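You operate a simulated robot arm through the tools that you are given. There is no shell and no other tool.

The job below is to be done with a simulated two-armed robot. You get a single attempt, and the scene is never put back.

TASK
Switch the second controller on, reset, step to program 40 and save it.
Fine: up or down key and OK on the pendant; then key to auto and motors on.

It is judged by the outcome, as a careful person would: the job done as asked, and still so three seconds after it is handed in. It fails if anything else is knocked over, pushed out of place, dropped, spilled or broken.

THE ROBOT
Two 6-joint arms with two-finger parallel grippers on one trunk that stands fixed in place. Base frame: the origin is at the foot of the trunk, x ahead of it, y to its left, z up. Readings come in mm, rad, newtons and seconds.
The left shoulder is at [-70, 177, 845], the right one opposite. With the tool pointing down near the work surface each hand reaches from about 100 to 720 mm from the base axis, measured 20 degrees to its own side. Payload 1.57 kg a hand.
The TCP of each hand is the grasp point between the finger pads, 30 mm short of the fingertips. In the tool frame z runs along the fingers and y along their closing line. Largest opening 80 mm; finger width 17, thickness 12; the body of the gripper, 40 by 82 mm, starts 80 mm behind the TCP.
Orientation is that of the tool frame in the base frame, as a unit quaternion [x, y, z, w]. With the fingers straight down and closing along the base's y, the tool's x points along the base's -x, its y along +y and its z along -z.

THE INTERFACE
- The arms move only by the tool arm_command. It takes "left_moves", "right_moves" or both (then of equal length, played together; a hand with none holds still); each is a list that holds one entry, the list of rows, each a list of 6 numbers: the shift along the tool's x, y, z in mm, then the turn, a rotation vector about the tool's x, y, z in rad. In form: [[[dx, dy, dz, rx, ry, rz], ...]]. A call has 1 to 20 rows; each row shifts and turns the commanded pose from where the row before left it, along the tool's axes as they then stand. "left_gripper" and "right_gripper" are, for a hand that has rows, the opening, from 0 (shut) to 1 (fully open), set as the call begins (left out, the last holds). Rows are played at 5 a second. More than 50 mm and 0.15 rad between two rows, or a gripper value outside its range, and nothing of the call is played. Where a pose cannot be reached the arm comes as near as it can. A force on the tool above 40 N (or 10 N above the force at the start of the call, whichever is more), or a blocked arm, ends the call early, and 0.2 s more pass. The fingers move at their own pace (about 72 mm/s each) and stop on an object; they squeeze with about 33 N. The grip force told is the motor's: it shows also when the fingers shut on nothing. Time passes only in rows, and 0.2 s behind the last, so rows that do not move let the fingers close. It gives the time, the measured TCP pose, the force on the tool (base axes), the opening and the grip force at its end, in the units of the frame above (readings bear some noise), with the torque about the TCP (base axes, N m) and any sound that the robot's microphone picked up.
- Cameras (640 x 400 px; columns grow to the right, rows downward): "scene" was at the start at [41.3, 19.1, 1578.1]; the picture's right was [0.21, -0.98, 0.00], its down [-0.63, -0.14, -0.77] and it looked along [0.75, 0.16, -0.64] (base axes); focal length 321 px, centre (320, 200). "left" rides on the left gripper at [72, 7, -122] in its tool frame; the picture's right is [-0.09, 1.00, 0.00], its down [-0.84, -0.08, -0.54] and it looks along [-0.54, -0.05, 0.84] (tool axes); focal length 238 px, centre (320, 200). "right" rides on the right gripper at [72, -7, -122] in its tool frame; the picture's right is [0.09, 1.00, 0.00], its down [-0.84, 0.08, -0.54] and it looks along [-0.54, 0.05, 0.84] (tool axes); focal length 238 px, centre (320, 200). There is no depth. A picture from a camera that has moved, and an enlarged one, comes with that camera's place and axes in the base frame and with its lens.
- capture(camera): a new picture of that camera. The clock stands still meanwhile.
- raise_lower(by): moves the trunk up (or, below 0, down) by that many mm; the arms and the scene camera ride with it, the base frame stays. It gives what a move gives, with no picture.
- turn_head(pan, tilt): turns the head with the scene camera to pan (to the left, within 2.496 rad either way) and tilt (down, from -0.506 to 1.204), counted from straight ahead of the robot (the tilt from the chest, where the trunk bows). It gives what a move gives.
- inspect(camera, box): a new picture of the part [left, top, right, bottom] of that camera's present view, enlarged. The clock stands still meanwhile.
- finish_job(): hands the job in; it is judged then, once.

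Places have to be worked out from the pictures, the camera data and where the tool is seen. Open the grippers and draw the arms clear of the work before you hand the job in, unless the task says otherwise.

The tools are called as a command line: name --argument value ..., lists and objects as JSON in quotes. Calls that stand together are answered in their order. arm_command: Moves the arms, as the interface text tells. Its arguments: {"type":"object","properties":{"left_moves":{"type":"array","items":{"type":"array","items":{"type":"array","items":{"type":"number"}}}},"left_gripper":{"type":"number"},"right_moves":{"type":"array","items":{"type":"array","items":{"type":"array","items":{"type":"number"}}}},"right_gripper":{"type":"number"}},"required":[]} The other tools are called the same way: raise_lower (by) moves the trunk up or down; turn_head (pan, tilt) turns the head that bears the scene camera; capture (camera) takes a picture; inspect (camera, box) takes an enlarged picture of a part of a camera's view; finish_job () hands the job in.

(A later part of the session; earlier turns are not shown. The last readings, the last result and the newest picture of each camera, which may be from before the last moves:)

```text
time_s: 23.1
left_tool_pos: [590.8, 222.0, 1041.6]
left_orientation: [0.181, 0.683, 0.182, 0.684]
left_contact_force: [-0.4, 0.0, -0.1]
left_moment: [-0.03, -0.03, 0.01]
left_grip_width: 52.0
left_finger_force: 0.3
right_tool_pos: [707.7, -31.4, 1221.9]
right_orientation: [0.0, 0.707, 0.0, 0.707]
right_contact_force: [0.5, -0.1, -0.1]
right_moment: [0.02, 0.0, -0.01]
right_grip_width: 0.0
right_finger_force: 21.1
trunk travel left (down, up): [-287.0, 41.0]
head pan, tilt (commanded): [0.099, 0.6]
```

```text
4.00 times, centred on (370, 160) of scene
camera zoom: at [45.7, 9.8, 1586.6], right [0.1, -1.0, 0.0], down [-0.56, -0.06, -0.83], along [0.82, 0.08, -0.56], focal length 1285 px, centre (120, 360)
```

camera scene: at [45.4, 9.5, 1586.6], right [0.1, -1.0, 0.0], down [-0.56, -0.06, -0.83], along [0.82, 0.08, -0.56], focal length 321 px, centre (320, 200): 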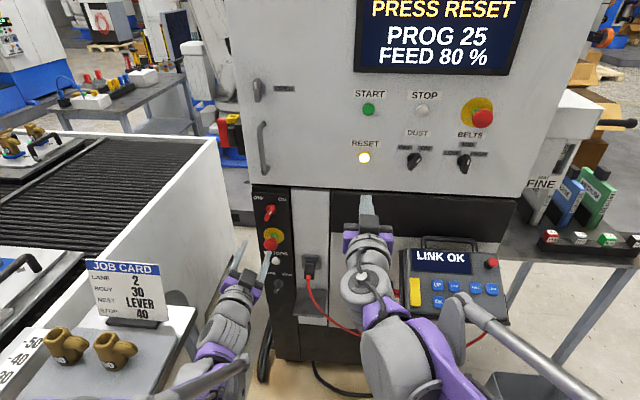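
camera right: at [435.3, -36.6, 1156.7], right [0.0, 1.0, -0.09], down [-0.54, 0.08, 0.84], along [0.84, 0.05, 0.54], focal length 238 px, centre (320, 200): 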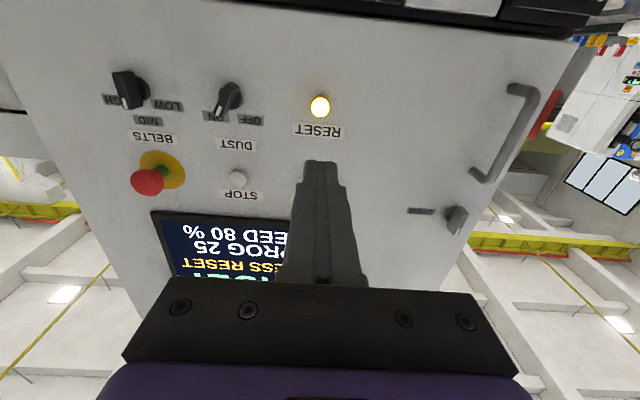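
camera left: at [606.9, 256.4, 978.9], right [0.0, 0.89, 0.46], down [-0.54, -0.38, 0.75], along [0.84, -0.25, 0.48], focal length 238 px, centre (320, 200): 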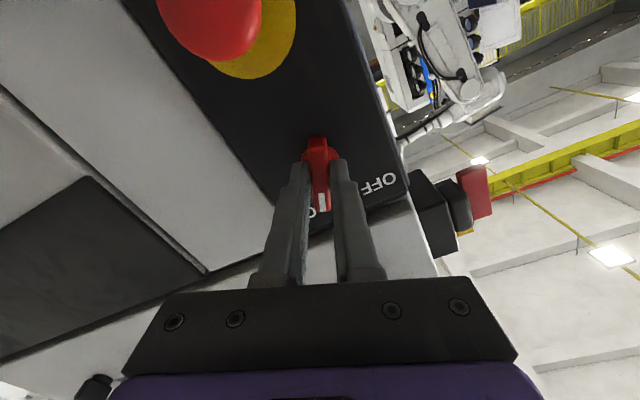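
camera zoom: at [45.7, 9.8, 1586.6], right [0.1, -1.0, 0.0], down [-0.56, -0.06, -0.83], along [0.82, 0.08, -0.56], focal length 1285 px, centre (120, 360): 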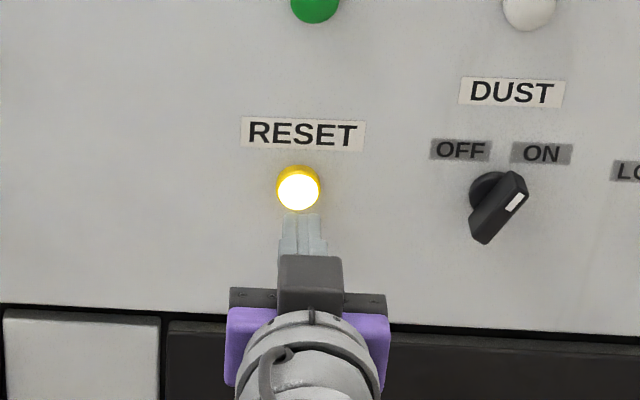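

The button face is about 22 mm ahead of the tips and centred within 1 mm. I advance 18 mm, then press in 2 mm steps and read force/sound.

arm_command --right_moves '[[[0, 1, 18, 0, 0, 0], [0, 0, 2, 0, 0, 0], [0, 0, 2, 0, 0, 0], [0, 0, 2, 0, 0, 0], [0, 0, 2, 0, 0, 0]]]'

capture --camera "scene"

```text
time_s: 24.3
left_tool_pos: [591.8, 222.2, 1041.9]
left_orientation: [0.181, 0.683, 0.181, 0.684]
left_contact_force: [-0.4, -0.2, -1.0]
left_moment: [0.0, -0.01, 0.0]
left_grip_width: 51.9
left_finger_force: 0.0
right_tool_pos: [735.7, -27.8, 1220.1]
right_orientation: [0.0, 0.707, 0.0, 0.707]
right_contact_force: [-0.4, -0.6, -0.7]
right_moment: [-0.02, 0.0, -0.01]
right_grip_width: 0.1
right_finger_force: 21.3
trunk travel left (down, up): [-287.0, 41.0]
head pan, tilt (commanded): [0.099, 0.6]
```

```text
taken
camera scene: at [46.3, 9.8, 1586.6], right [0.1, -1.0, 0.0], down [-0.56, -0.06, -0.83], along [0.82, 0.08, -0.56], focal length 321 px, centre (320, 200)
```

scene: 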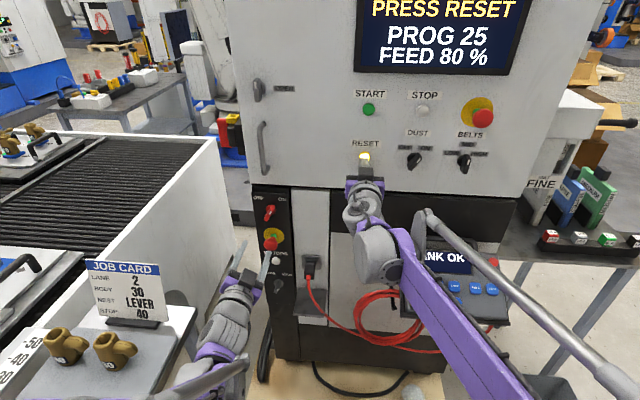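

No contact yet with tips at x≈766. I keep pressing forward in 2 mm steps.

arm_command --right_moves '[[[0, 0, 2, 0, 0, 0], [0, 0, 2, 0, 0, 0], [0, 0, 0, 0, 0, 0]]]'

inspect --camera "right" --box '[260, 90, 380, 210]'

```text
time_s: 25.1
left_tool_pos: [591.9, 223.6, 1042.0]
left_orientation: [0.182, 0.683, 0.182, 0.683]
left_contact_force: [-0.4, 0.5, 0.1]
left_moment: [0.0, 0.0, -0.02]
left_grip_width: 52.0
left_finger_force: 0.1
right_tool_pos: [740.1, -28.1, 1221.5]
right_orientation: [0.0, 0.707, 0.0, 0.707]
right_contact_force: [-0.4, -0.4, 0.9]
right_moment: [0.0, 0.02, 0.0]
right_grip_width: 0.2
right_finger_force: 21.3
trunk travel left (down, up): [-287.0, 41.0]
head pan, tilt (commanded): [0.099, 0.6]
```

```text
3.33 times, centred on (320, 150) of right
camera zoom: at [616.0, -34.3, 1149.5], right [0.0, 1.0, -0.09], down [-0.54, 0.08, 0.84], along [0.84, 0.05, 0.54], focal length 794 px, centre (320, 367)
```

zoom: 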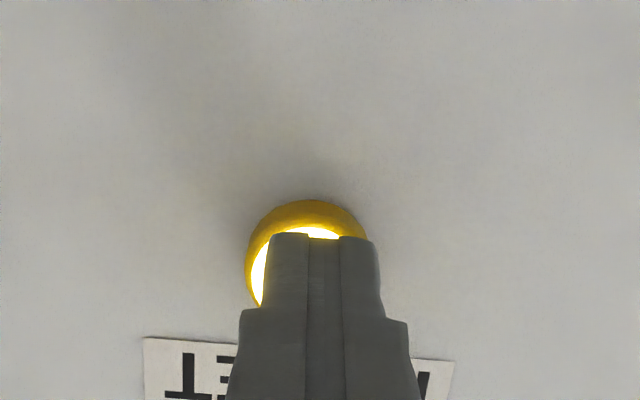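

The tips are about 3 mm to the left of the button's centre and a few mm short of it. I shift 3 mm right and continue in small steps.

arm_command --right_moves '[[[0, -3, 0, 0, 0, 0], [0, 0, 2, 0, 0, 0], [0, 0, 2, 0, 0, 0], [0, 0, 0, 0, 0, 0]]]'

inspect --camera "right" --box '[260, 90, 380, 210]'

```text
time_s: 26.1
left_tool_pos: [590.5, 221.6, 1041.7]
left_orientation: [0.182, 0.683, 0.182, 0.683]
left_contact_force: [0.0, 0.2, 0.2]
left_moment: [-0.01, 0.02, 0.01]
left_grip_width: 52.0
left_finger_force: 0.1
right_tool_pos: [742.7, -31.4, 1221.9]
right_orientation: [0.0, 0.707, 0.0, 0.707]
right_contact_force: [-2.4, 0.4, -1.3]
right_moment: [0.0, 0.02, 0.03]
right_grip_width: 0.0
right_finger_force: 21.4
trunk travel left (down, up): [-287.0, 41.0]
head pan, tilt (commanded): [0.099, 0.6]
heard: click
```

```text
3.33 times, centred on (320, 150) of right
camera zoom: at [619.3, -37.1, 1150.2], right [0.0, 1.0, -0.09], down [-0.54, 0.08, 0.84], along [0.84, 0.05, 0.54], focal length 794 px, centre (320, 367)
```

zoom: 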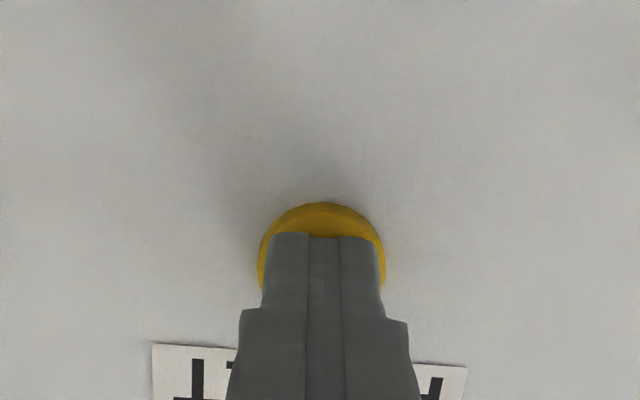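

A click sounded and the RESET lamp went out. I back the right hand off and read the display.

arm_command --right_moves '[[[0, 0, -20, 0, 0, 0], [0, 0, -45, 0, 0, 0], [0, 0, -45, 0, 0, 0], [0, 0, -45, 0, 0, 0], [0, 0, 0, 0, 0, 0]]]'

capture --camera "scene"

capture --camera "right"

```text
time_s: 27.3
left_tool_pos: [591.9, 222.7, 1040.2]
left_orientation: [0.181, 0.684, 0.182, 0.683]
left_contact_force: [-0.9, 0.7, -0.3]
left_moment: [0.0, -0.01, 0.02]
left_grip_width: 51.9
left_finger_force: 0.0
right_tool_pos: [587.4, -32.7, 1220.5]
right_orientation: [0.0, 0.708, 0.0, 0.707]
right_contact_force: [-0.4, 0.2, 0.1]
right_moment: [-0.02, -0.02, 0.01]
right_grip_width: 0.1
right_finger_force: 21.4
trunk travel left (down, up): [-287.0, 41.0]
head pan, tilt (commanded): [0.099, 0.6]
```

```text
taken
camera scene: at [47.5, 10.1, 1586.6], right [0.1, -1.0, 0.0], down [-0.56, -0.06, -0.82], along [0.82, 0.08, -0.57], focal length 321 px, centre (320, 200)
```

scene: 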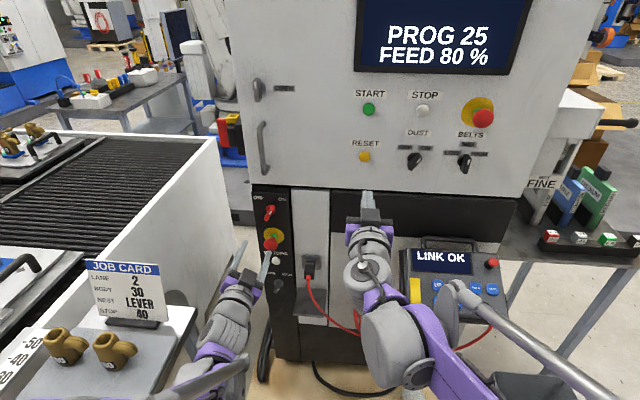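

```text
taken
camera right: at [464.1, -39.9, 1149.1], right [0.0, 1.0, -0.09], down [-0.54, 0.08, 0.84], along [0.84, 0.05, 0.54], focal length 238 px, centre (320, 200)
```

right: 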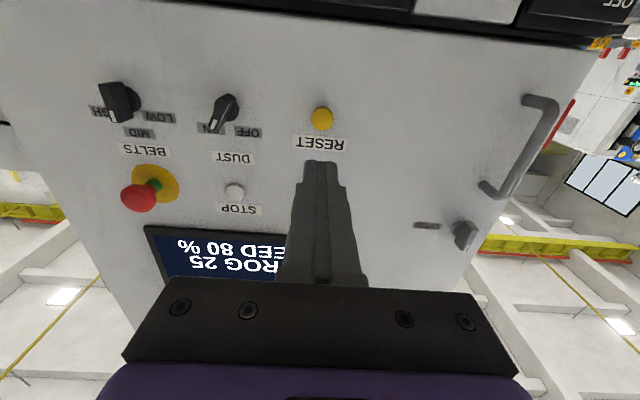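

Reset is done: the fault text is gone and the screen shows PROG 25 / FEED 80 %. The pendant keys triangulate to around [600,-270,920] with the face sloped ~40°; I tilt the right hand and move it to a look-pose at about [520,-260,1050].

arm_command --right_moves '[[[0, 0, -10, 0, 0.145, 0], [0, 0, 0, 0, 0.145, 0], [0, 0, 0, 0, 0.145, 0], [0, 0, 0, 0, 0.145, 0], [0, 0, 0, 0, 0.145, 0], [0, 0, 0, 0, 0.145, 0], [26.8, -37.8, 14.5, 0, 0, 0], [26.8, -37.8, 14.5, 0, 0, 0], [26.8, -37.8, 14.5, 0, 0, 0], [26.8, -37.8, 14.5, 0, 0, 0], [26.8, -37.8, 14.5, 0, 0, 0], [26.8, -37.8, 14.5, 0, 0, 0], [0, 0, 0, 0, 0, 0]]]'

capture --camera "right"

capture --camera "scene"

```text
time_s: 30.1
left_tool_pos: [591.3, 222.9, 1040.1]
left_orientation: [0.182, 0.683, 0.182, 0.683]
left_contact_force: [-0.4, 0.0, -0.4]
left_moment: [-0.02, -0.01, 0.01]
left_grip_width: 52.0
left_finger_force: 0.1
right_tool_pos: [509.3, -256.3, 1051.5]
right_orientation: [0.001, 0.939, 0.0, 0.343]
right_contact_force: [-0.3, 0.3, 0.2]
right_moment: [-0.02, 0.01, -0.01]
right_grip_width: 0.0
right_finger_force: 21.4
trunk travel left (down, up): [-287.0, 41.0]
head pan, tilt (commanded): [0.099, 0.6]
```

```text
taken
camera right: at [374.4, -263.2, 1097.2], right [-0.07, 1.0, -0.06], down [0.29, 0.08, 0.95], along [0.95, 0.05, -0.29], focal length 238 px, centre (320, 200)
```

right: 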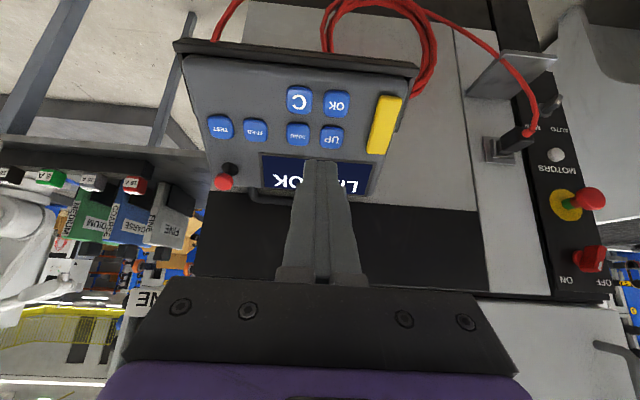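

```text
taken
camera scene: at [46.3, 10.4, 1586.6], right [0.1, -1.0, 0.0], down [-0.56, -0.06, -0.83], along [0.82, 0.08, -0.57], focal length 321 px, centre (320, 200)
```

scene: 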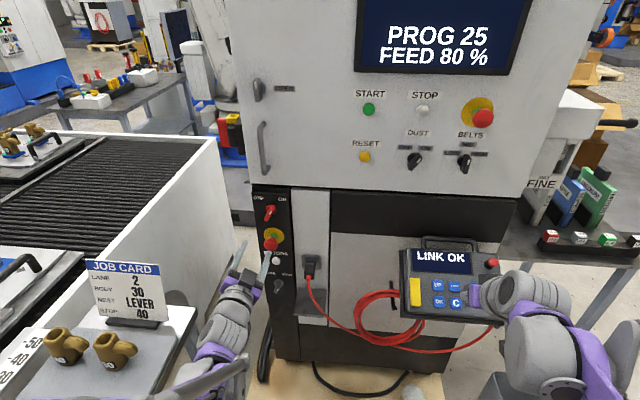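

The right wrist camera now sees the pendant face well. I zoom in on the keys.

inspect --camera "right" --box '[170, 30, 430, 210]'

inspect --camera "scene" --box '[385, 225, 525, 335]'

```text
2.22 times, centred on (300, 120) of right
camera zoom: at [374.4, -263.2, 1097.2], right [-0.07, 1.0, -0.06], down [0.29, 0.08, 0.95], along [0.95, 0.05, -0.29], focal length 530 px, centre (364, 378)
```

zoom: 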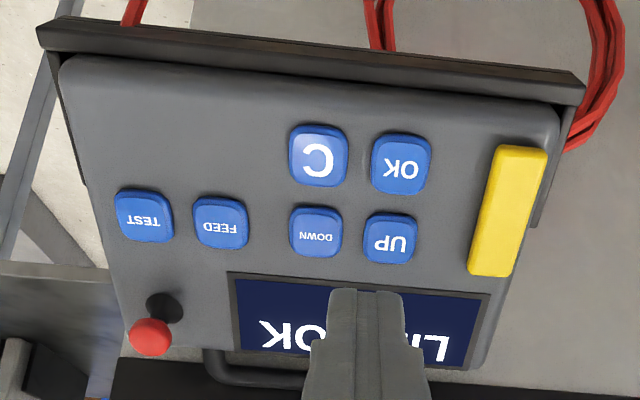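

```text
3.64 times, centred on (455, 280) of scene
camera zoom: at [46.3, 10.4, 1586.6], right [0.1, -1.0, 0.0], down [-0.56, -0.06, -0.83], along [0.82, 0.08, -0.57], focal length 1168 px, centre (-171, -91)
```

zoom: 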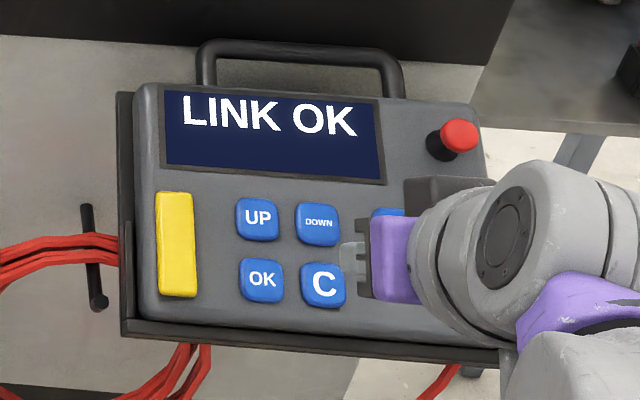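

UP is judged at about [628,-239,937] and OK at about [588,-238,921]; keys are ~29 mm wide. I move the right hand so its axis points at UP with ~60 mm between tips and key, then re-check.

arm_command --right_moves '[[[-8.5, 8.6, 37, 0, 0, 0], [-8.5, 8.6, 37, 0, 0, 0], [0, 0, 0, 0, 0, 0]]]'

inspect --camera "right" --box '[200, 0, 440, 180]'

inspect --camera "scene" --box '[385, 225, 525, 335]'

```text
time_s: 30.9
left_tool_pos: [590.8, 222.4, 1041.3]
left_orientation: [0.181, 0.683, 0.182, 0.683]
left_contact_force: [-0.2, 0.5, -0.3]
left_moment: [0.01, -0.01, -0.01]
left_grip_width: 52.0
left_finger_force: 0.1
right_tool_pos: [570.6, -239.5, 1006.4]
right_orientation: [0.0, 0.939, 0.0, 0.344]
right_contact_force: [-1.2, 1.0, -0.7]
right_moment: [-0.02, 0.0, 0.01]
right_grip_width: 0.1
right_finger_force: 21.6
trunk travel left (down, up): [-287.0, 41.0]
head pan, tilt (commanded): [0.099, 0.6]
```

```text
2.22 times, centred on (320, 90) of right
camera zoom: at [435.6, -246.4, 1052.9], right [-0.07, 1.0, -0.06], down [0.29, 0.08, 0.95], along [0.95, 0.05, -0.29], focal length 530 px, centre (320, 444)
```

zoom: 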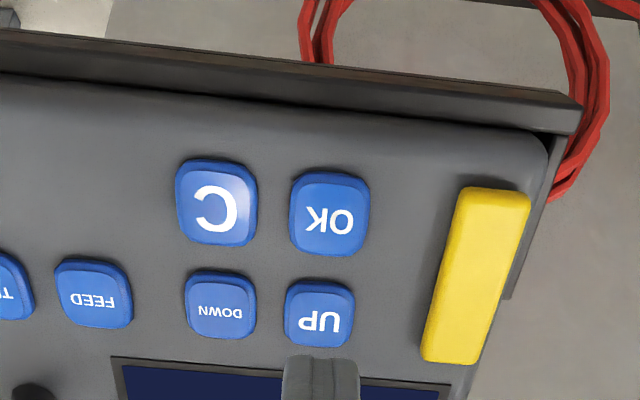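

```text
3.64 times, centred on (455, 280) of scene
camera zoom: at [45.5, 9.8, 1586.6], right [0.1, -1.0, 0.0], down [-0.56, -0.06, -0.83], along [0.82, 0.08, -0.56], focal length 1168 px, centre (-171, -91)
```

zoom: 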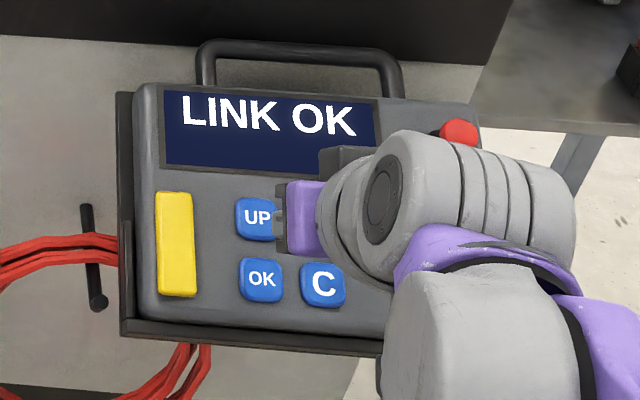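

From the two wrist views the face slopes only about 25–30°, and UP lies near [636,-239.5,932]. I tilt the hand 0.17 rad more upright and close in to ~25 mm above UP.

arm_command --right_moves '[[[0, 0, 0, 0, 0.085, 0], [0, 0, 0, 0, 0.085, 0], [-9.5, 0, 21, 0, 0, 0], [-9.5, 0, 21, 0, 0, 0], [0, 0, 0, 0, 0, 0]]]'

inspect --camera "right" --box '[200, 30, 440, 210]'

inspect --camera "scene" --box '[385, 225, 525, 335]'

```text
time_s: 32.1
left_tool_pos: [592.2, 223.3, 1041.2]
left_orientation: [0.181, 0.683, 0.182, 0.683]
left_contact_force: [-0.1, 0.7, 0.0]
left_moment: [0.0, -0.03, 0.0]
left_grip_width: 52.1
left_finger_force: 0.1
right_tool_pos: [607.7, -239.8, 979.3]
right_orientation: [-0.001, 0.965, 0.001, 0.262]
right_contact_force: [-0.4, -0.1, -0.5]
right_moment: [0.0, 0.02, 0.03]
right_grip_width: 0.1
right_finger_force: 21.5
trunk travel left (down, up): [-287.0, 41.0]
head pan, tilt (commanded): [0.099, 0.6]
```

```text
2.22 times, centred on (320, 120) of right
camera zoom: at [483.2, -246.0, 1048.5], right [-0.08, 1.0, -0.05], down [0.45, 0.08, 0.89], along [0.89, 0.05, -0.45], focal length 530 px, centre (320, 378)
```

zoom: 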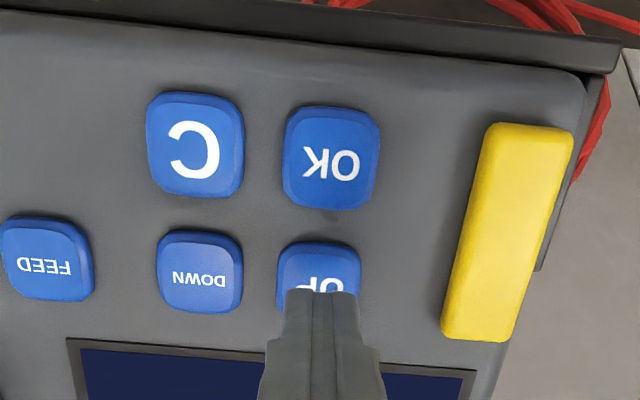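

```text
3.64 times, centred on (455, 280) of scene
camera zoom: at [45.7, 9.9, 1586.6], right [0.1, -1.0, 0.0], down [-0.56, -0.06, -0.83], along [0.82, 0.08, -0.56], focal length 1168 px, centre (-171, -91)
```

zoom: 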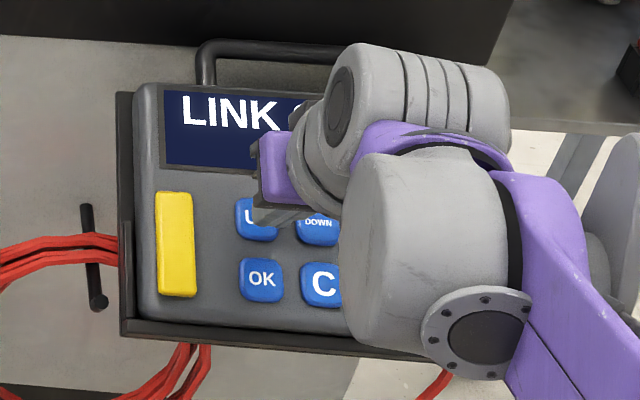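

The tip is right over UP, with a remaining gap judged between 20 and 39 mm. I advance 13 mm with a 3 mm up-slope shift and look again.

arm_command --right_moves '[[[-3, -0.5, 7, 0, 0, 0], [0, 0, 6, 0, 0, 0], [0, 0, 0, 0, 0, 0]]]'

inspect --camera "right" --box '[200, 50, 440, 230]'

inspect --camera "scene" --box '[400, 240, 500, 320]'

```text
time_s: 32.9
left_tool_pos: [592.3, 223.0, 1041.7]
left_orientation: [0.181, 0.683, 0.182, 0.683]
left_contact_force: [-0.4, -0.1, -0.2]
left_moment: [0.01, 0.05, -0.01]
left_grip_width: 51.9
left_finger_force: 0.1
right_tool_pos: [617.6, -240.9, 969.5]
right_orientation: [0.0, 0.965, -0.001, 0.263]
right_contact_force: [0.3, 0.4, 1.3]
right_moment: [0.01, -0.03, 0.04]
right_grip_width: 0.0
right_finger_force: 21.8
trunk travel left (down, up): [-287.0, 41.0]
head pan, tilt (commanded): [0.099, 0.6]
```

```text
2.22 times, centred on (320, 140) of right
camera zoom: at [493.0, -247.0, 1037.9], right [-0.08, 1.0, -0.05], down [0.45, 0.08, 0.89], along [0.89, 0.05, -0.45], focal length 530 px, centre (320, 333)
```

zoom: 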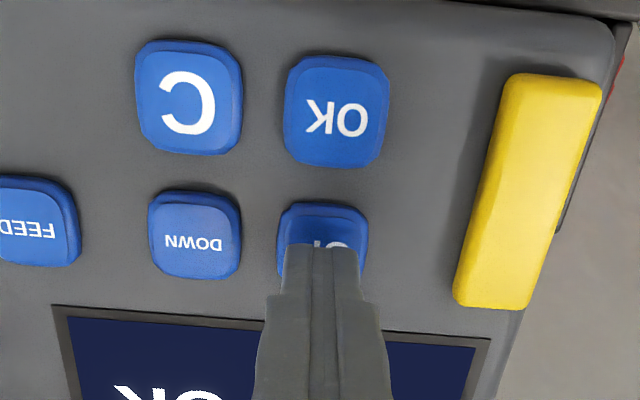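

```text
5.00 times, centred on (450, 280) of scene
camera zoom: at [46.2, 9.8, 1586.6], right [0.1, -1.0, 0.0], down [-0.56, -0.06, -0.83], along [0.82, 0.08, -0.56], focal length 1606 px, centre (-330, -200)
```

zoom: 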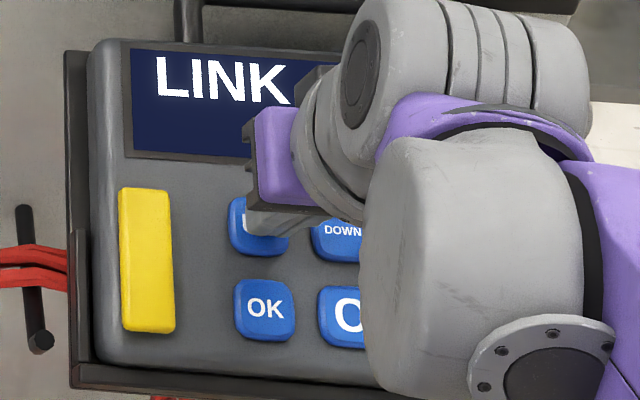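

Using the 42 mm key pitch, UP's top is about 9–10 mm ahead of the tips and centred within 2 mm. I press gently in small steps, watching for a click.

arm_command --right_moves '[[[1, 0, 6, 0, 0, 0], [0, 0, 2, 0, 0, 0], [0, 0, 2, 0, 0, 0], [0, 0, 1.5, 0, 0, 0]]]'

inspect --camera "right" --box '[200, 50, 440, 230]'

capture --camera "scene"

```text
time_s: 33.9
left_tool_pos: [591.7, 223.2, 1040.6]
left_orientation: [0.182, 0.683, 0.182, 0.684]
left_contact_force: [1.1, 0.6, 0.2]
left_moment: [0.0, 0.01, 0.01]
left_grip_width: 51.9
left_finger_force: 0.1
right_tool_pos: [622.9, -242.4, 959.0]
right_orientation: [0.0, 0.965, 0.0, 0.262]
right_contact_force: [-1.2, 0.7, 1.5]
right_moment: [0.05, 0.03, 0.0]
right_grip_width: 0.0
right_finger_force: 21.7
trunk travel left (down, up): [-287.0, 41.0]
head pan, tilt (commanded): [0.099, 0.6]
heard: click
```

```text
2.22 times, centred on (320, 140) of right
camera zoom: at [498.3, -247.8, 1028.3], right [-0.08, 1.0, -0.05], down [0.45, 0.08, 0.89], along [0.89, 0.05, -0.45], focal length 530 px, centre (320, 333)
```

zoom: 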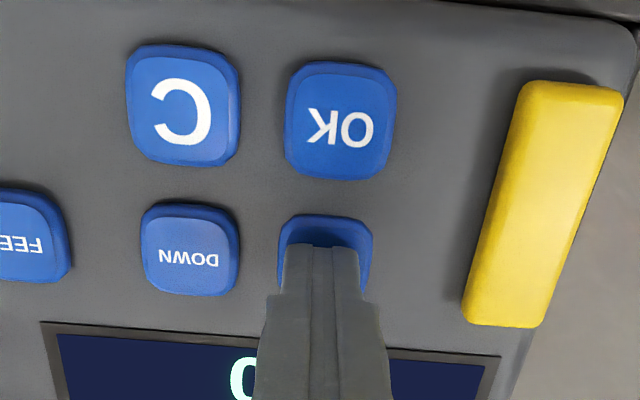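

```text
taken
camera scene: at [45.8, 10.0, 1586.6], right [0.1, -1.0, 0.0], down [-0.56, -0.06, -0.83], along [0.82, 0.08, -0.56], focal length 321 px, centre (320, 200)
```

scene: 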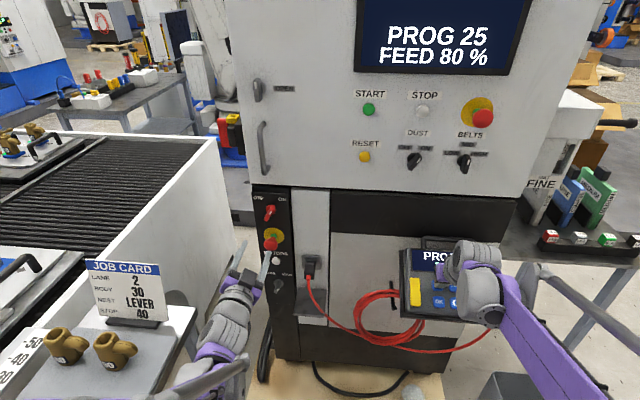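

A click, and the pendant shows "PRO(G)…" with a number. I back off 12 mm and read the pendant screen.

arm_command --right_moves '[[[0, 0, -12, 0, 0, 0], [0, 0, 0, 0, 0, 0]]]'

capture --camera "right"

inspect --camera "scene" --box '[395, 225, 515, 325]'

```text
time_s: 34.5
left_tool_pos: [592.5, 222.0, 1041.2]
left_orientation: [0.182, 0.684, 0.181, 0.683]
left_contact_force: [0.0, 0.4, 0.5]
left_moment: [0.03, 0.0, 0.0]
left_grip_width: 52.1
left_finger_force: 0.0
right_tool_pos: [617.9, -242.7, 968.9]
right_orientation: [0.0, 0.965, 0.001, 0.263]
right_contact_force: [-0.5, 0.0, 0.0]
right_moment: [0.0, 0.02, 0.01]
right_grip_width: 0.1
right_finger_force: 20.9
trunk travel left (down, up): [-287.0, 41.0]
head pan, tilt (commanded): [0.099, 0.6]
```

```text
taken
camera right: at [493.0, -248.4, 1037.9], right [-0.08, 1.0, -0.05], down [0.45, 0.08, 0.89], along [0.89, 0.05, -0.45], focal length 238 px, centre (320, 200)
```

right: 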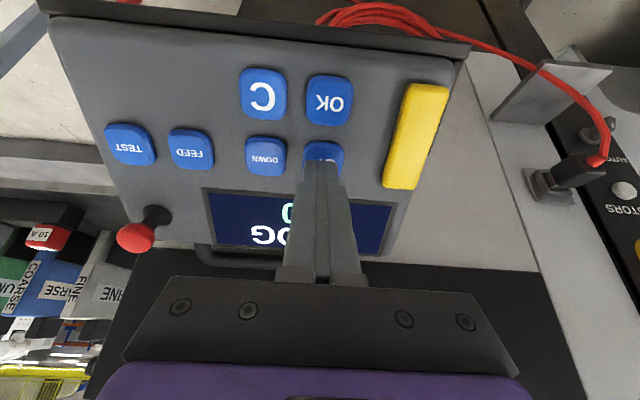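

```text
4.00 times, centred on (455, 275) of scene
camera zoom: at [46.5, 9.7, 1586.6], right [0.1, -1.0, 0.0], down [-0.56, -0.06, -0.82], along [0.82, 0.08, -0.57], focal length 1285 px, centre (-220, -100)
```

zoom: 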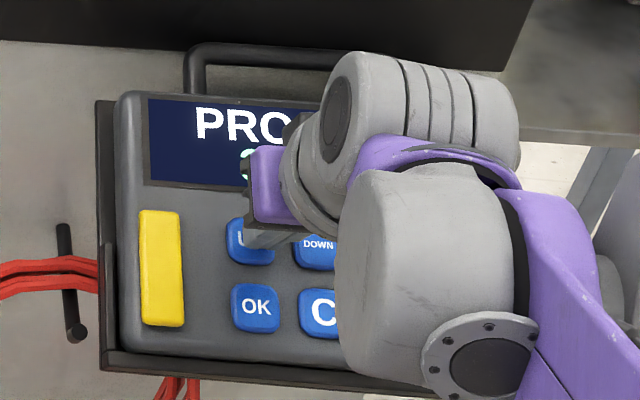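

The number's last digit reads "0" but the tens digit is hidden by the finger. I lift the hand 35 mm and slide it aside to read the whole number.

arm_command --right_moves '[[[0, 0, -35, 0, 0, 0], [0, -45, 0, 0, 0, 0], [0, 0, 0, 0, 0, 0]]]'

inspect --camera "right" --box '[200, 100, 440, 280]'

inspect --camera "scene" --box '[395, 225, 515, 325]'

```text
time_s: 35.3
left_tool_pos: [590.2, 223.2, 1040.3]
left_orientation: [0.181, 0.683, 0.181, 0.684]
left_contact_force: [-0.6, -0.6, -0.1]
left_moment: [0.01, 0.02, -0.02]
left_grip_width: 52.1
left_finger_force: 0.0
right_tool_pos: [598.5, -290.5, 1000.6]
right_orientation: [0.0, 0.965, 0.0, 0.263]
right_contact_force: [-0.1, 0.2, -0.4]
right_moment: [0.0, -0.02, -0.03]
right_grip_width: 0.0
right_finger_force: 21.6
trunk travel left (down, up): [-287.0, 41.0]
head pan, tilt (commanded): [0.099, 0.6]
```

```text
2.22 times, centred on (320, 190) of right
camera zoom: at [473.8, -296.8, 1069.8], right [-0.08, 1.0, -0.05], down [0.45, 0.08, 0.89], along [0.89, 0.05, -0.45], focal length 530 px, centre (320, 222)
```

zoom: 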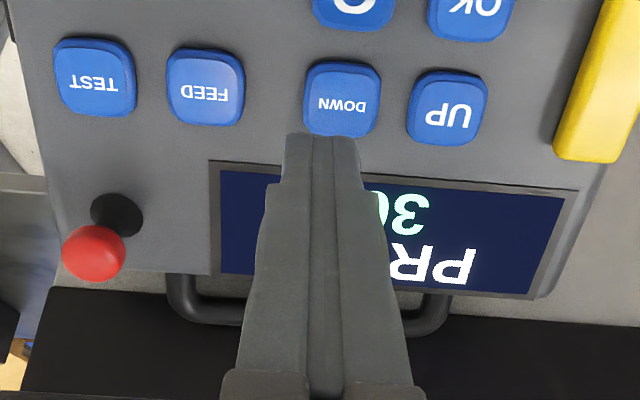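

```text
4.00 times, centred on (455, 275) of scene
camera zoom: at [45.3, 11.2, 1586.6], right [0.1, -1.0, 0.0], down [-0.56, -0.06, -0.83], along [0.82, 0.08, -0.56], focal length 1285 px, centre (-220, -100)
```

zoom: 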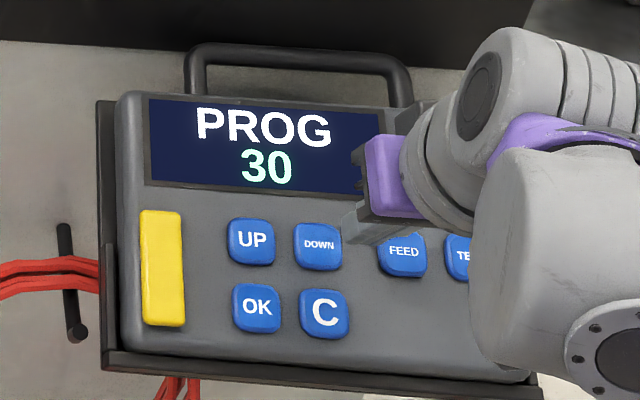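

Pendant shows PROG 30, so one UP press is a step of 5; two more presses are needed. I return over UP and press once more, then back off, listening for the click.

arm_command --right_moves '[[[0, 47, 0, 0, 0, 0], [0, 0, 35, 0, 0, 0], [0, 0, 0, 0, 0, 0]]]'

arm_command --right_moves '[[[0, 0, 6, 0, 0, 0], [0, 0, 3, 0, 0, 0], [0, 0, 3, 0, 0, 0], [0, 0, 0, 0, 0, 0]]]'

arm_command --right_moves '[[[0, 0, -12, 0, 0, 0], [0, 0, 0, 0, 0, 0]]]'

inspect --camera "right" --box '[200, 100, 440, 280]'

inspect --camera "scene" --box '[395, 225, 515, 325]'

```text
time_s: 36.1
left_tool_pos: [590.6, 223.5, 1041.4]
left_orientation: [0.182, 0.684, 0.18, 0.683]
left_contact_force: [0.5, -0.3, 0.0]
left_moment: [-0.04, 0.0, 0.02]
left_grip_width: 52.2
left_finger_force: 0.0
right_tool_pos: [619.0, -245.1, 970.5]
right_orientation: [-0.001, 0.965, -0.001, 0.263]
right_contact_force: [-0.2, 0.0, 0.7]
right_moment: [0.01, 0.01, -0.01]
right_grip_width: 0.1
right_finger_force: 21.5
trunk travel left (down, up): [-287.0, 41.0]
head pan, tilt (commanded): [0.099, 0.6]
```

```text
time_s: 37.1
left_tool_pos: [592.1, 222.0, 1043.0]
left_orientation: [0.181, 0.683, 0.181, 0.684]
left_contact_force: [0.2, -0.6, 0.5]
left_moment: [-0.02, 0.01, -0.02]
left_grip_width: 52.3
left_finger_force: 0.0
right_tool_pos: [623.6, -240.8, 959.3]
right_orientation: [-0.001, 0.965, 0.001, 0.262]
right_contact_force: [-0.9, -2.2, 4.7]
right_moment: [-0.07, 0.0, -0.02]
right_grip_width: 0.0
right_finger_force: 21.6
trunk travel left (down, up): [-287.0, 41.0]
head pan, tilt (commanded): [0.099, 0.6]
heard: click
```

```text
time_s: 37.7
left_tool_pos: [592.0, 222.0, 1041.8]
left_orientation: [0.183, 0.683, 0.181, 0.683]
left_contact_force: [0.0, 0.4, -0.7]
left_moment: [0.01, -0.04, -0.01]
left_grip_width: 51.9
left_finger_force: 0.1
right_tool_pos: [617.8, -239.2, 969.5]
right_orientation: [0.0, 0.965, 0.0, 0.263]
right_contact_force: [0.3, 0.6, 1.4]
right_moment: [-0.04, 0.0, 0.01]
right_grip_width: 0.0
right_finger_force: 21.0
trunk travel left (down, up): [-287.0, 41.0]
head pan, tilt (commanded): [0.099, 0.6]
```

```text
2.22 times, centred on (320, 190) of right
camera zoom: at [492.9, -246.1, 1038.1], right [-0.08, 1.0, -0.05], down [0.45, 0.08, 0.89], along [0.89, 0.05, -0.45], focal length 530 px, centre (320, 222)
```

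zoom: 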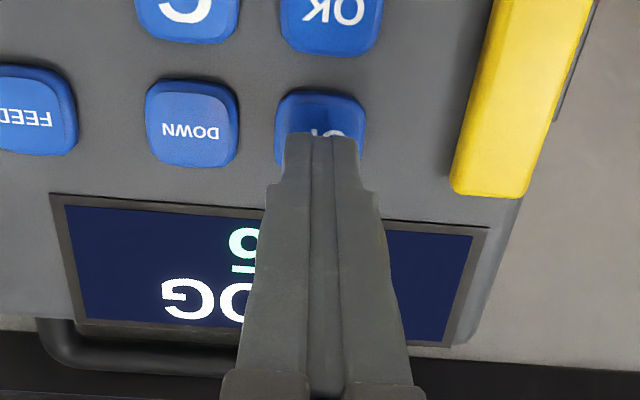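

```text
4.00 times, centred on (455, 275) of scene
camera zoom: at [46.6, 9.6, 1586.6], right [0.1, -1.0, 0.0], down [-0.56, -0.06, -0.82], along [0.82, 0.08, -0.57], focal length 1285 px, centre (-220, -100)
```

zoom: 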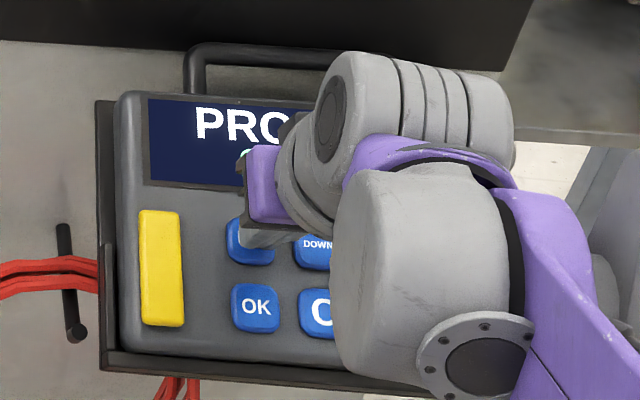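

Last digit is now 5 (PROG 35) after a single click. I press UP once more, then lift and slide aside to confirm 40.

arm_command --right_moves '[[[0, 0, 6, 0, 0, 0], [0, 0, 3, 0, 0, 0], [0, 0, 3, 0, 0, 0], [0, 0, 0, 0, 0, 0]]]'

arm_command --right_moves '[[[0, 0, -12, 0, 0, 0], [0, 0, -35, 0, 0, 0], [0, -47, 0, 0, 0, 0], [0, 0, 0, 0, 0, 0]]]'

inspect --camera "scene" --box '[395, 225, 515, 325]'

capture --camera "right"

```text
time_s: 38.7
left_tool_pos: [591.9, 223.1, 1040.5]
left_orientation: [0.183, 0.683, 0.181, 0.684]
left_contact_force: [0.9, -0.1, -0.7]
left_moment: [-0.02, 0.02, 0.02]
left_grip_width: 52.1
left_finger_force: 0.0
right_tool_pos: [623.5, -239.7, 959.7]
right_orientation: [0.0, 0.965, 0.0, 0.261]
right_contact_force: [-0.8, 1.0, 2.1]
right_moment: [0.01, -0.03, -0.02]
right_grip_width: 0.0
right_finger_force: 21.3
trunk travel left (down, up): [-287.0, 41.0]
head pan, tilt (commanded): [0.099, 0.6]
heard: click
```

```text
time_s: 39.7
left_tool_pos: [591.3, 223.0, 1041.1]
left_orientation: [0.182, 0.683, 0.181, 0.684]
left_contact_force: [-0.2, 0.5, -0.3]
left_moment: [-0.03, 0.02, 0.03]
left_grip_width: 52.1
left_finger_force: 0.0
right_tool_pos: [599.9, -287.1, 999.7]
right_orientation: [0.0, 0.965, 0.0, 0.263]
right_contact_force: [-0.5, -0.5, 0.4]
right_moment: [-0.01, 0.02, 0.01]
right_grip_width: 0.1
right_finger_force: 21.0
trunk travel left (down, up): [-287.0, 41.0]
head pan, tilt (commanded): [0.099, 0.6]
```

```text
4.00 times, centred on (455, 275) of scene
camera zoom: at [45.4, 11.2, 1586.6], right [0.1, -1.0, 0.0], down [-0.56, -0.06, -0.83], along [0.82, 0.08, -0.56], focal length 1285 px, centre (-220, -100)
```

zoom: 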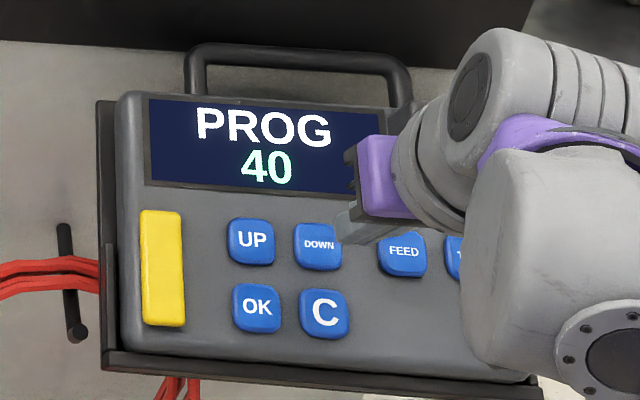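

```text
taken
camera right: at [474.5, -293.3, 1068.6], right [-0.08, 1.0, -0.05], down [0.45, 0.08, 0.89], along [0.89, 0.05, -0.45], focal length 238 px, centre (320, 200)
```

right: 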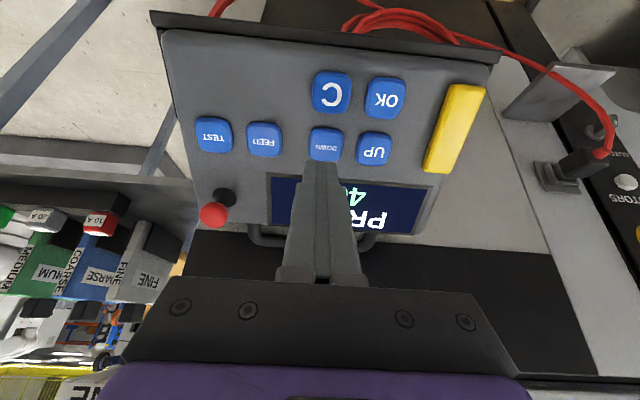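

Pendant reads PROG 40. OK lies ~42.5 mm down-slope from UP; I move over it at height, come down to ~20 mm above, and check alignment.

arm_command --right_moves '[[[0, 47, 0, 0, 0, 0], [42.5, 0, 0, 0, 0, 0], [0, 0, 27, 0, 0, 0], [0, 0, 0, 0, 0, 0]]]'

inspect --camera "right" --box '[200, 50, 440, 230]'

inspect --camera "scene" --box '[395, 225, 515, 325]'

```text
time_s: 40.7
left_tool_pos: [590.1, 221.1, 1041.7]
left_orientation: [0.181, 0.683, 0.182, 0.684]
left_contact_force: [0.0, 0.5, 0.2]
left_moment: [0.04, 0.0, 0.01]
left_grip_width: 52.1
left_finger_force: 0.0
right_tool_pos: [573.9, -241.4, 953.2]
right_orientation: [0.0, 0.965, 0.0, 0.264]
right_contact_force: [0.2, -0.1, -0.5]
right_moment: [0.0, -0.01, -0.03]
right_grip_width: 0.0
right_finger_force: 21.7
trunk travel left (down, up): [-287.0, 41.0]
head pan, tilt (commanded): [0.099, 0.6]
```

```text
2.22 times, centred on (320, 140) of right
camera zoom: at [448.8, -247.1, 1023.3], right [-0.08, 1.0, -0.05], down [0.45, 0.08, 0.89], along [0.89, 0.05, -0.45], focal length 530 px, centre (320, 333)
```

zoom: 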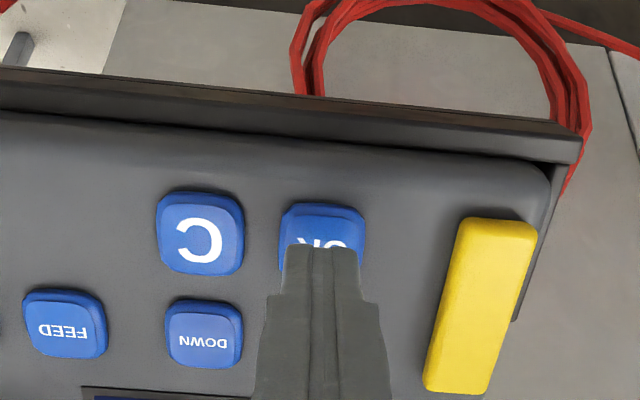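

```text
4.00 times, centred on (455, 275) of scene
camera zoom: at [44.4, 9.6, 1586.6], right [0.1, -1.0, 0.0], down [-0.56, -0.06, -0.83], along [0.82, 0.08, -0.56], focal length 1285 px, centre (-220, -100)
```

zoom: 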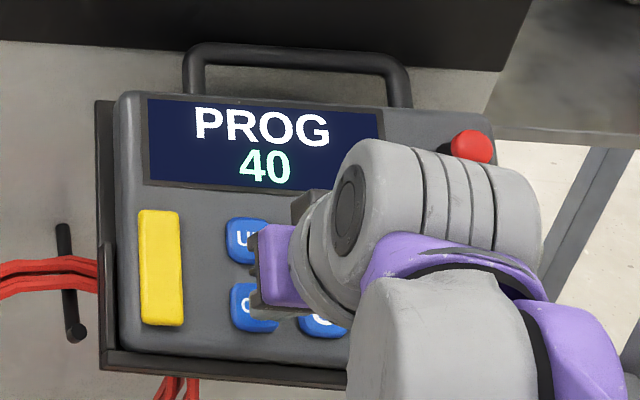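

The tip is over OK, aligned just as it was over UP. I press it in small steps.

arm_command --right_moves '[[[0, 0, 8, 0, 0, 0], [0, 0, 6, 0, 0, 0], [0, 0, 2, 0, 0, 0], [0, 0, 2, 0, 0, 0], [0, 0, 0, 0, 0, 0]]]'

capture --camera "scene"

inspect --camera "right" --box '[200, 50, 440, 230]'

```text
time_s: 41.9
left_tool_pos: [591.8, 222.1, 1041.8]
left_orientation: [0.182, 0.683, 0.181, 0.683]
left_contact_force: [0.7, -0.1, -0.1]
left_moment: [-0.02, 0.01, 0.04]
left_grip_width: 52.0
left_finger_force: 0.0
right_tool_pos: [585.4, -239.4, 938.4]
right_orientation: [0.0, 0.965, 0.0, 0.262]
right_contact_force: [-1.6, -0.1, -0.3]
right_moment: [-0.01, 0.0, 0.0]
right_grip_width: 0.0
right_finger_force: 21.7
trunk travel left (down, up): [-287.0, 41.0]
head pan, tilt (commanded): [0.099, 0.6]
heard: click
```

```text
taken
camera scene: at [45.9, 9.7, 1586.6], right [0.1, -1.0, 0.0], down [-0.56, -0.06, -0.83], along [0.82, 0.08, -0.56], focal length 321 px, centre (320, 200)
```

scene: 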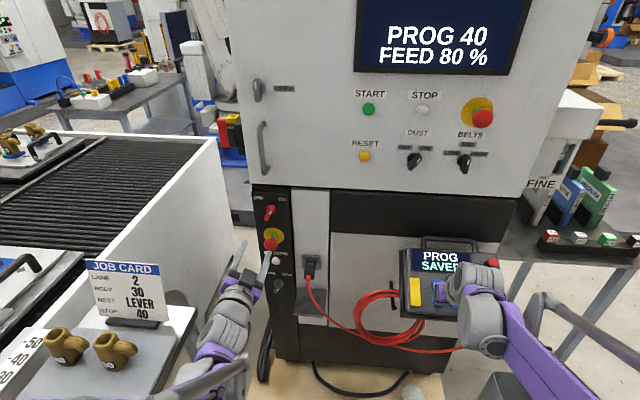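

```text
2.22 times, centred on (320, 140) of right
camera zoom: at [460.7, -246.2, 1007.3], right [-0.08, 1.0, -0.05], down [0.45, 0.08, 0.89], along [0.89, 0.05, -0.45], focal length 530 px, centre (320, 333)
```

zoom: 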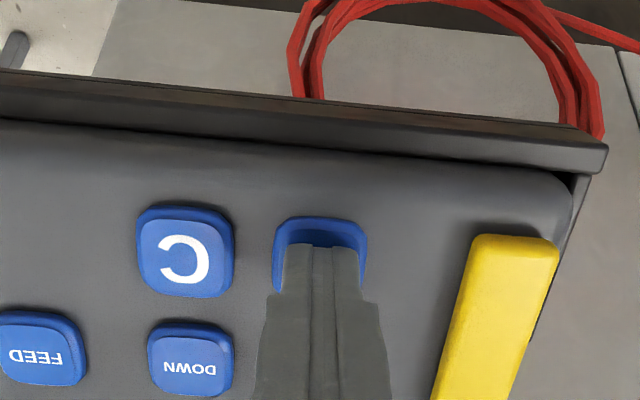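

The pendant shows PROG SAVED and the main screen PROG 40. I withdraw the right hand from the pendant and, in the same move, turn the left hand back to level.

arm_command --right_moves '[[[0, 0, -15, 0, 0, 0], [0, 0, -45, 0, 0, 0], [0, 0, -45, 0, 0, 0], [0, 0, -45, 0, 0, 0], [0, 0, 0, 0, 0, 0]]]' --left_moves '[[[0, 0, 0, 0, 0, -0.13], [0, 0, 0, 0, 0, -0.13], [0, 0, 0, 0, 0, -0.13], [0, 0, 0, 0, 0, -0.13], [0, 0, 0, 0, 0, 0]]]'

turn_head --pan 0.3 --tilt 0.8

capture --camera "scene"

capture --camera "left"

```text
time_s: 43.1
left_tool_pos: [591.0, 221.9, 1041.7]
left_orientation: [0.0, 0.707, 0.0, 0.707]
left_contact_force: [1.0, 0.1, -0.8]
left_moment: [0.02, -0.03, -0.03]
left_grip_width: 51.8
left_finger_force: 0.1
right_tool_pos: [512.1, -239.3, 1067.1]
right_orientation: [0.0, 0.965, 0.001, 0.262]
right_contact_force: [0.5, -1.0, -1.0]
right_moment: [0.04, 0.04, 0.02]
right_grip_width: 0.0
right_finger_force: 21.6
trunk travel left (down, up): [-287.0, 41.0]
head pan, tilt (commanded): [0.099, 0.6]
```

```text
time_s: 43.9
left_tool_pos: [590.5, 223.0, 1040.3]
left_orientation: [-0.001, 0.707, 0.001, 0.707]
left_contact_force: [0.8, -0.4, 0.6]
left_moment: [-0.04, -0.01, 0.03]
left_grip_width: 51.9
left_finger_force: 0.1
right_tool_pos: [512.5, -239.9, 1067.7]
right_orientation: [0.0, 0.965, 0.0, 0.262]
right_contact_force: [0.3, -0.2, 0.3]
right_moment: [0.01, -0.02, 0.01]
right_grip_width: 0.0
right_finger_force: 21.3
trunk travel left (down, up): [-287.0, 41.0]
head pan, tilt (commanded): [0.3, 0.799]
```

```text
taken
camera scene: at [35.1, 24.8, 1569.8], right [0.3, -0.96, 0.0], down [-0.68, -0.21, -0.7], along [0.67, 0.21, -0.72], focal length 321 px, centre (320, 200)
```

scene: 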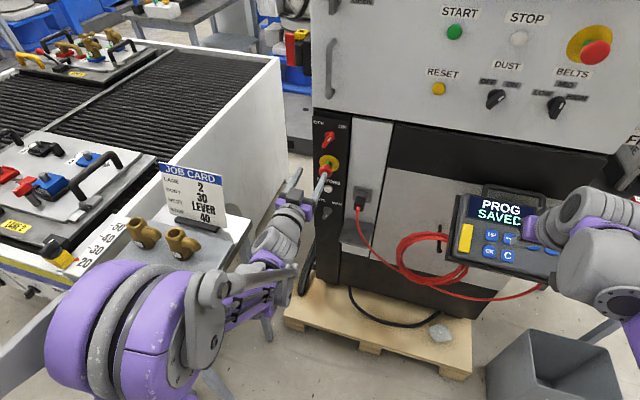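

```text
taken
camera left: at [467.6, 229.1, 969.4], right [0.0, 1.0, 0.09], down [-0.54, -0.08, 0.84], along [0.84, -0.05, 0.54], focal length 238 px, centre (320, 200)
```

left: 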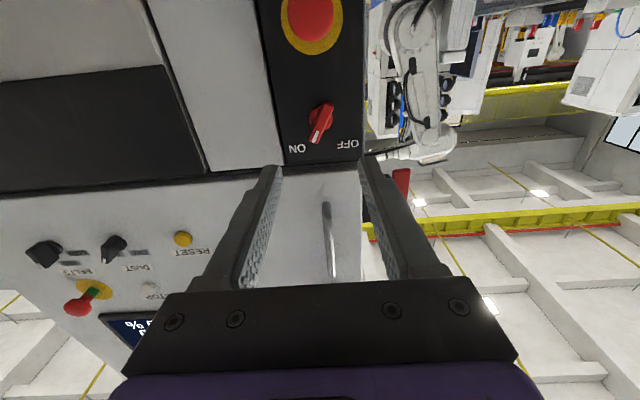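

Left elbow sits high (about z≈1250, y≈260) and the table/job card is at y≥400, so lowering the left hand along the strip is clear. I lower it 140 mm and re-check.

arm_command --left_moves '[[[47, 0, 0, 0, 0, 0], [47, 0, 0, 0, 0, 0], [46, 0, 0, 0, 0, 0], [0, 0, 0, 0, 0, 0]]]'

capture --camera "scene"

capture --camera "left"

```text
time_s: 44.9
left_tool_pos: [590.9, 222.6, 901.6]
left_orientation: [0.0, 0.707, 0.0, 0.707]
left_contact_force: [-0.3, -0.2, -0.1]
left_moment: [0.0, 0.02, 0.03]
left_grip_width: 52.2
left_finger_force: 0.0
right_tool_pos: [512.3, -240.9, 1067.6]
right_orientation: [0.0, 0.965, 0.0, 0.262]
right_contact_force: [-0.7, 0.1, 0.4]
right_moment: [-0.01, -0.02, -0.01]
right_grip_width: 0.0
right_finger_force: 21.3
trunk travel left (down, up): [-287.0, 41.0]
head pan, tilt (commanded): [0.3, 0.799]
```

```text
taken
camera scene: at [34.6, 24.5, 1569.8], right [0.3, -0.96, 0.0], down [-0.68, -0.21, -0.7], along [0.67, 0.21, -0.72], focal length 321 px, centre (320, 200)
```

scene: 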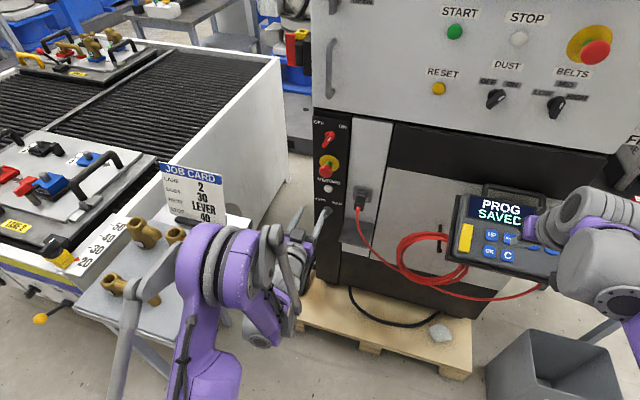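

```text
taken
camera left: at [468.1, 230.1, 829.8], right [0.0, 1.0, 0.09], down [-0.54, -0.08, 0.84], along [0.84, -0.05, 0.54], focal length 238 px, centre (320, 200)
```

left: 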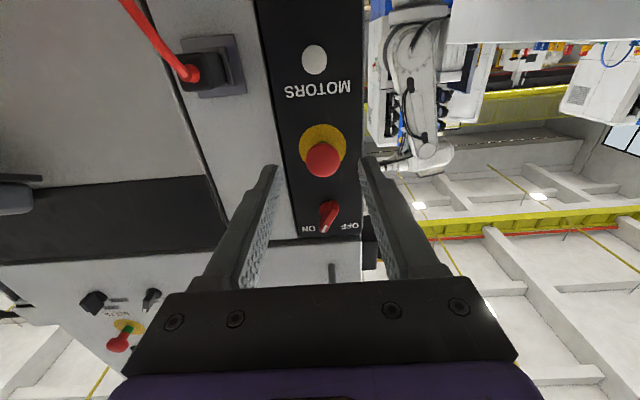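

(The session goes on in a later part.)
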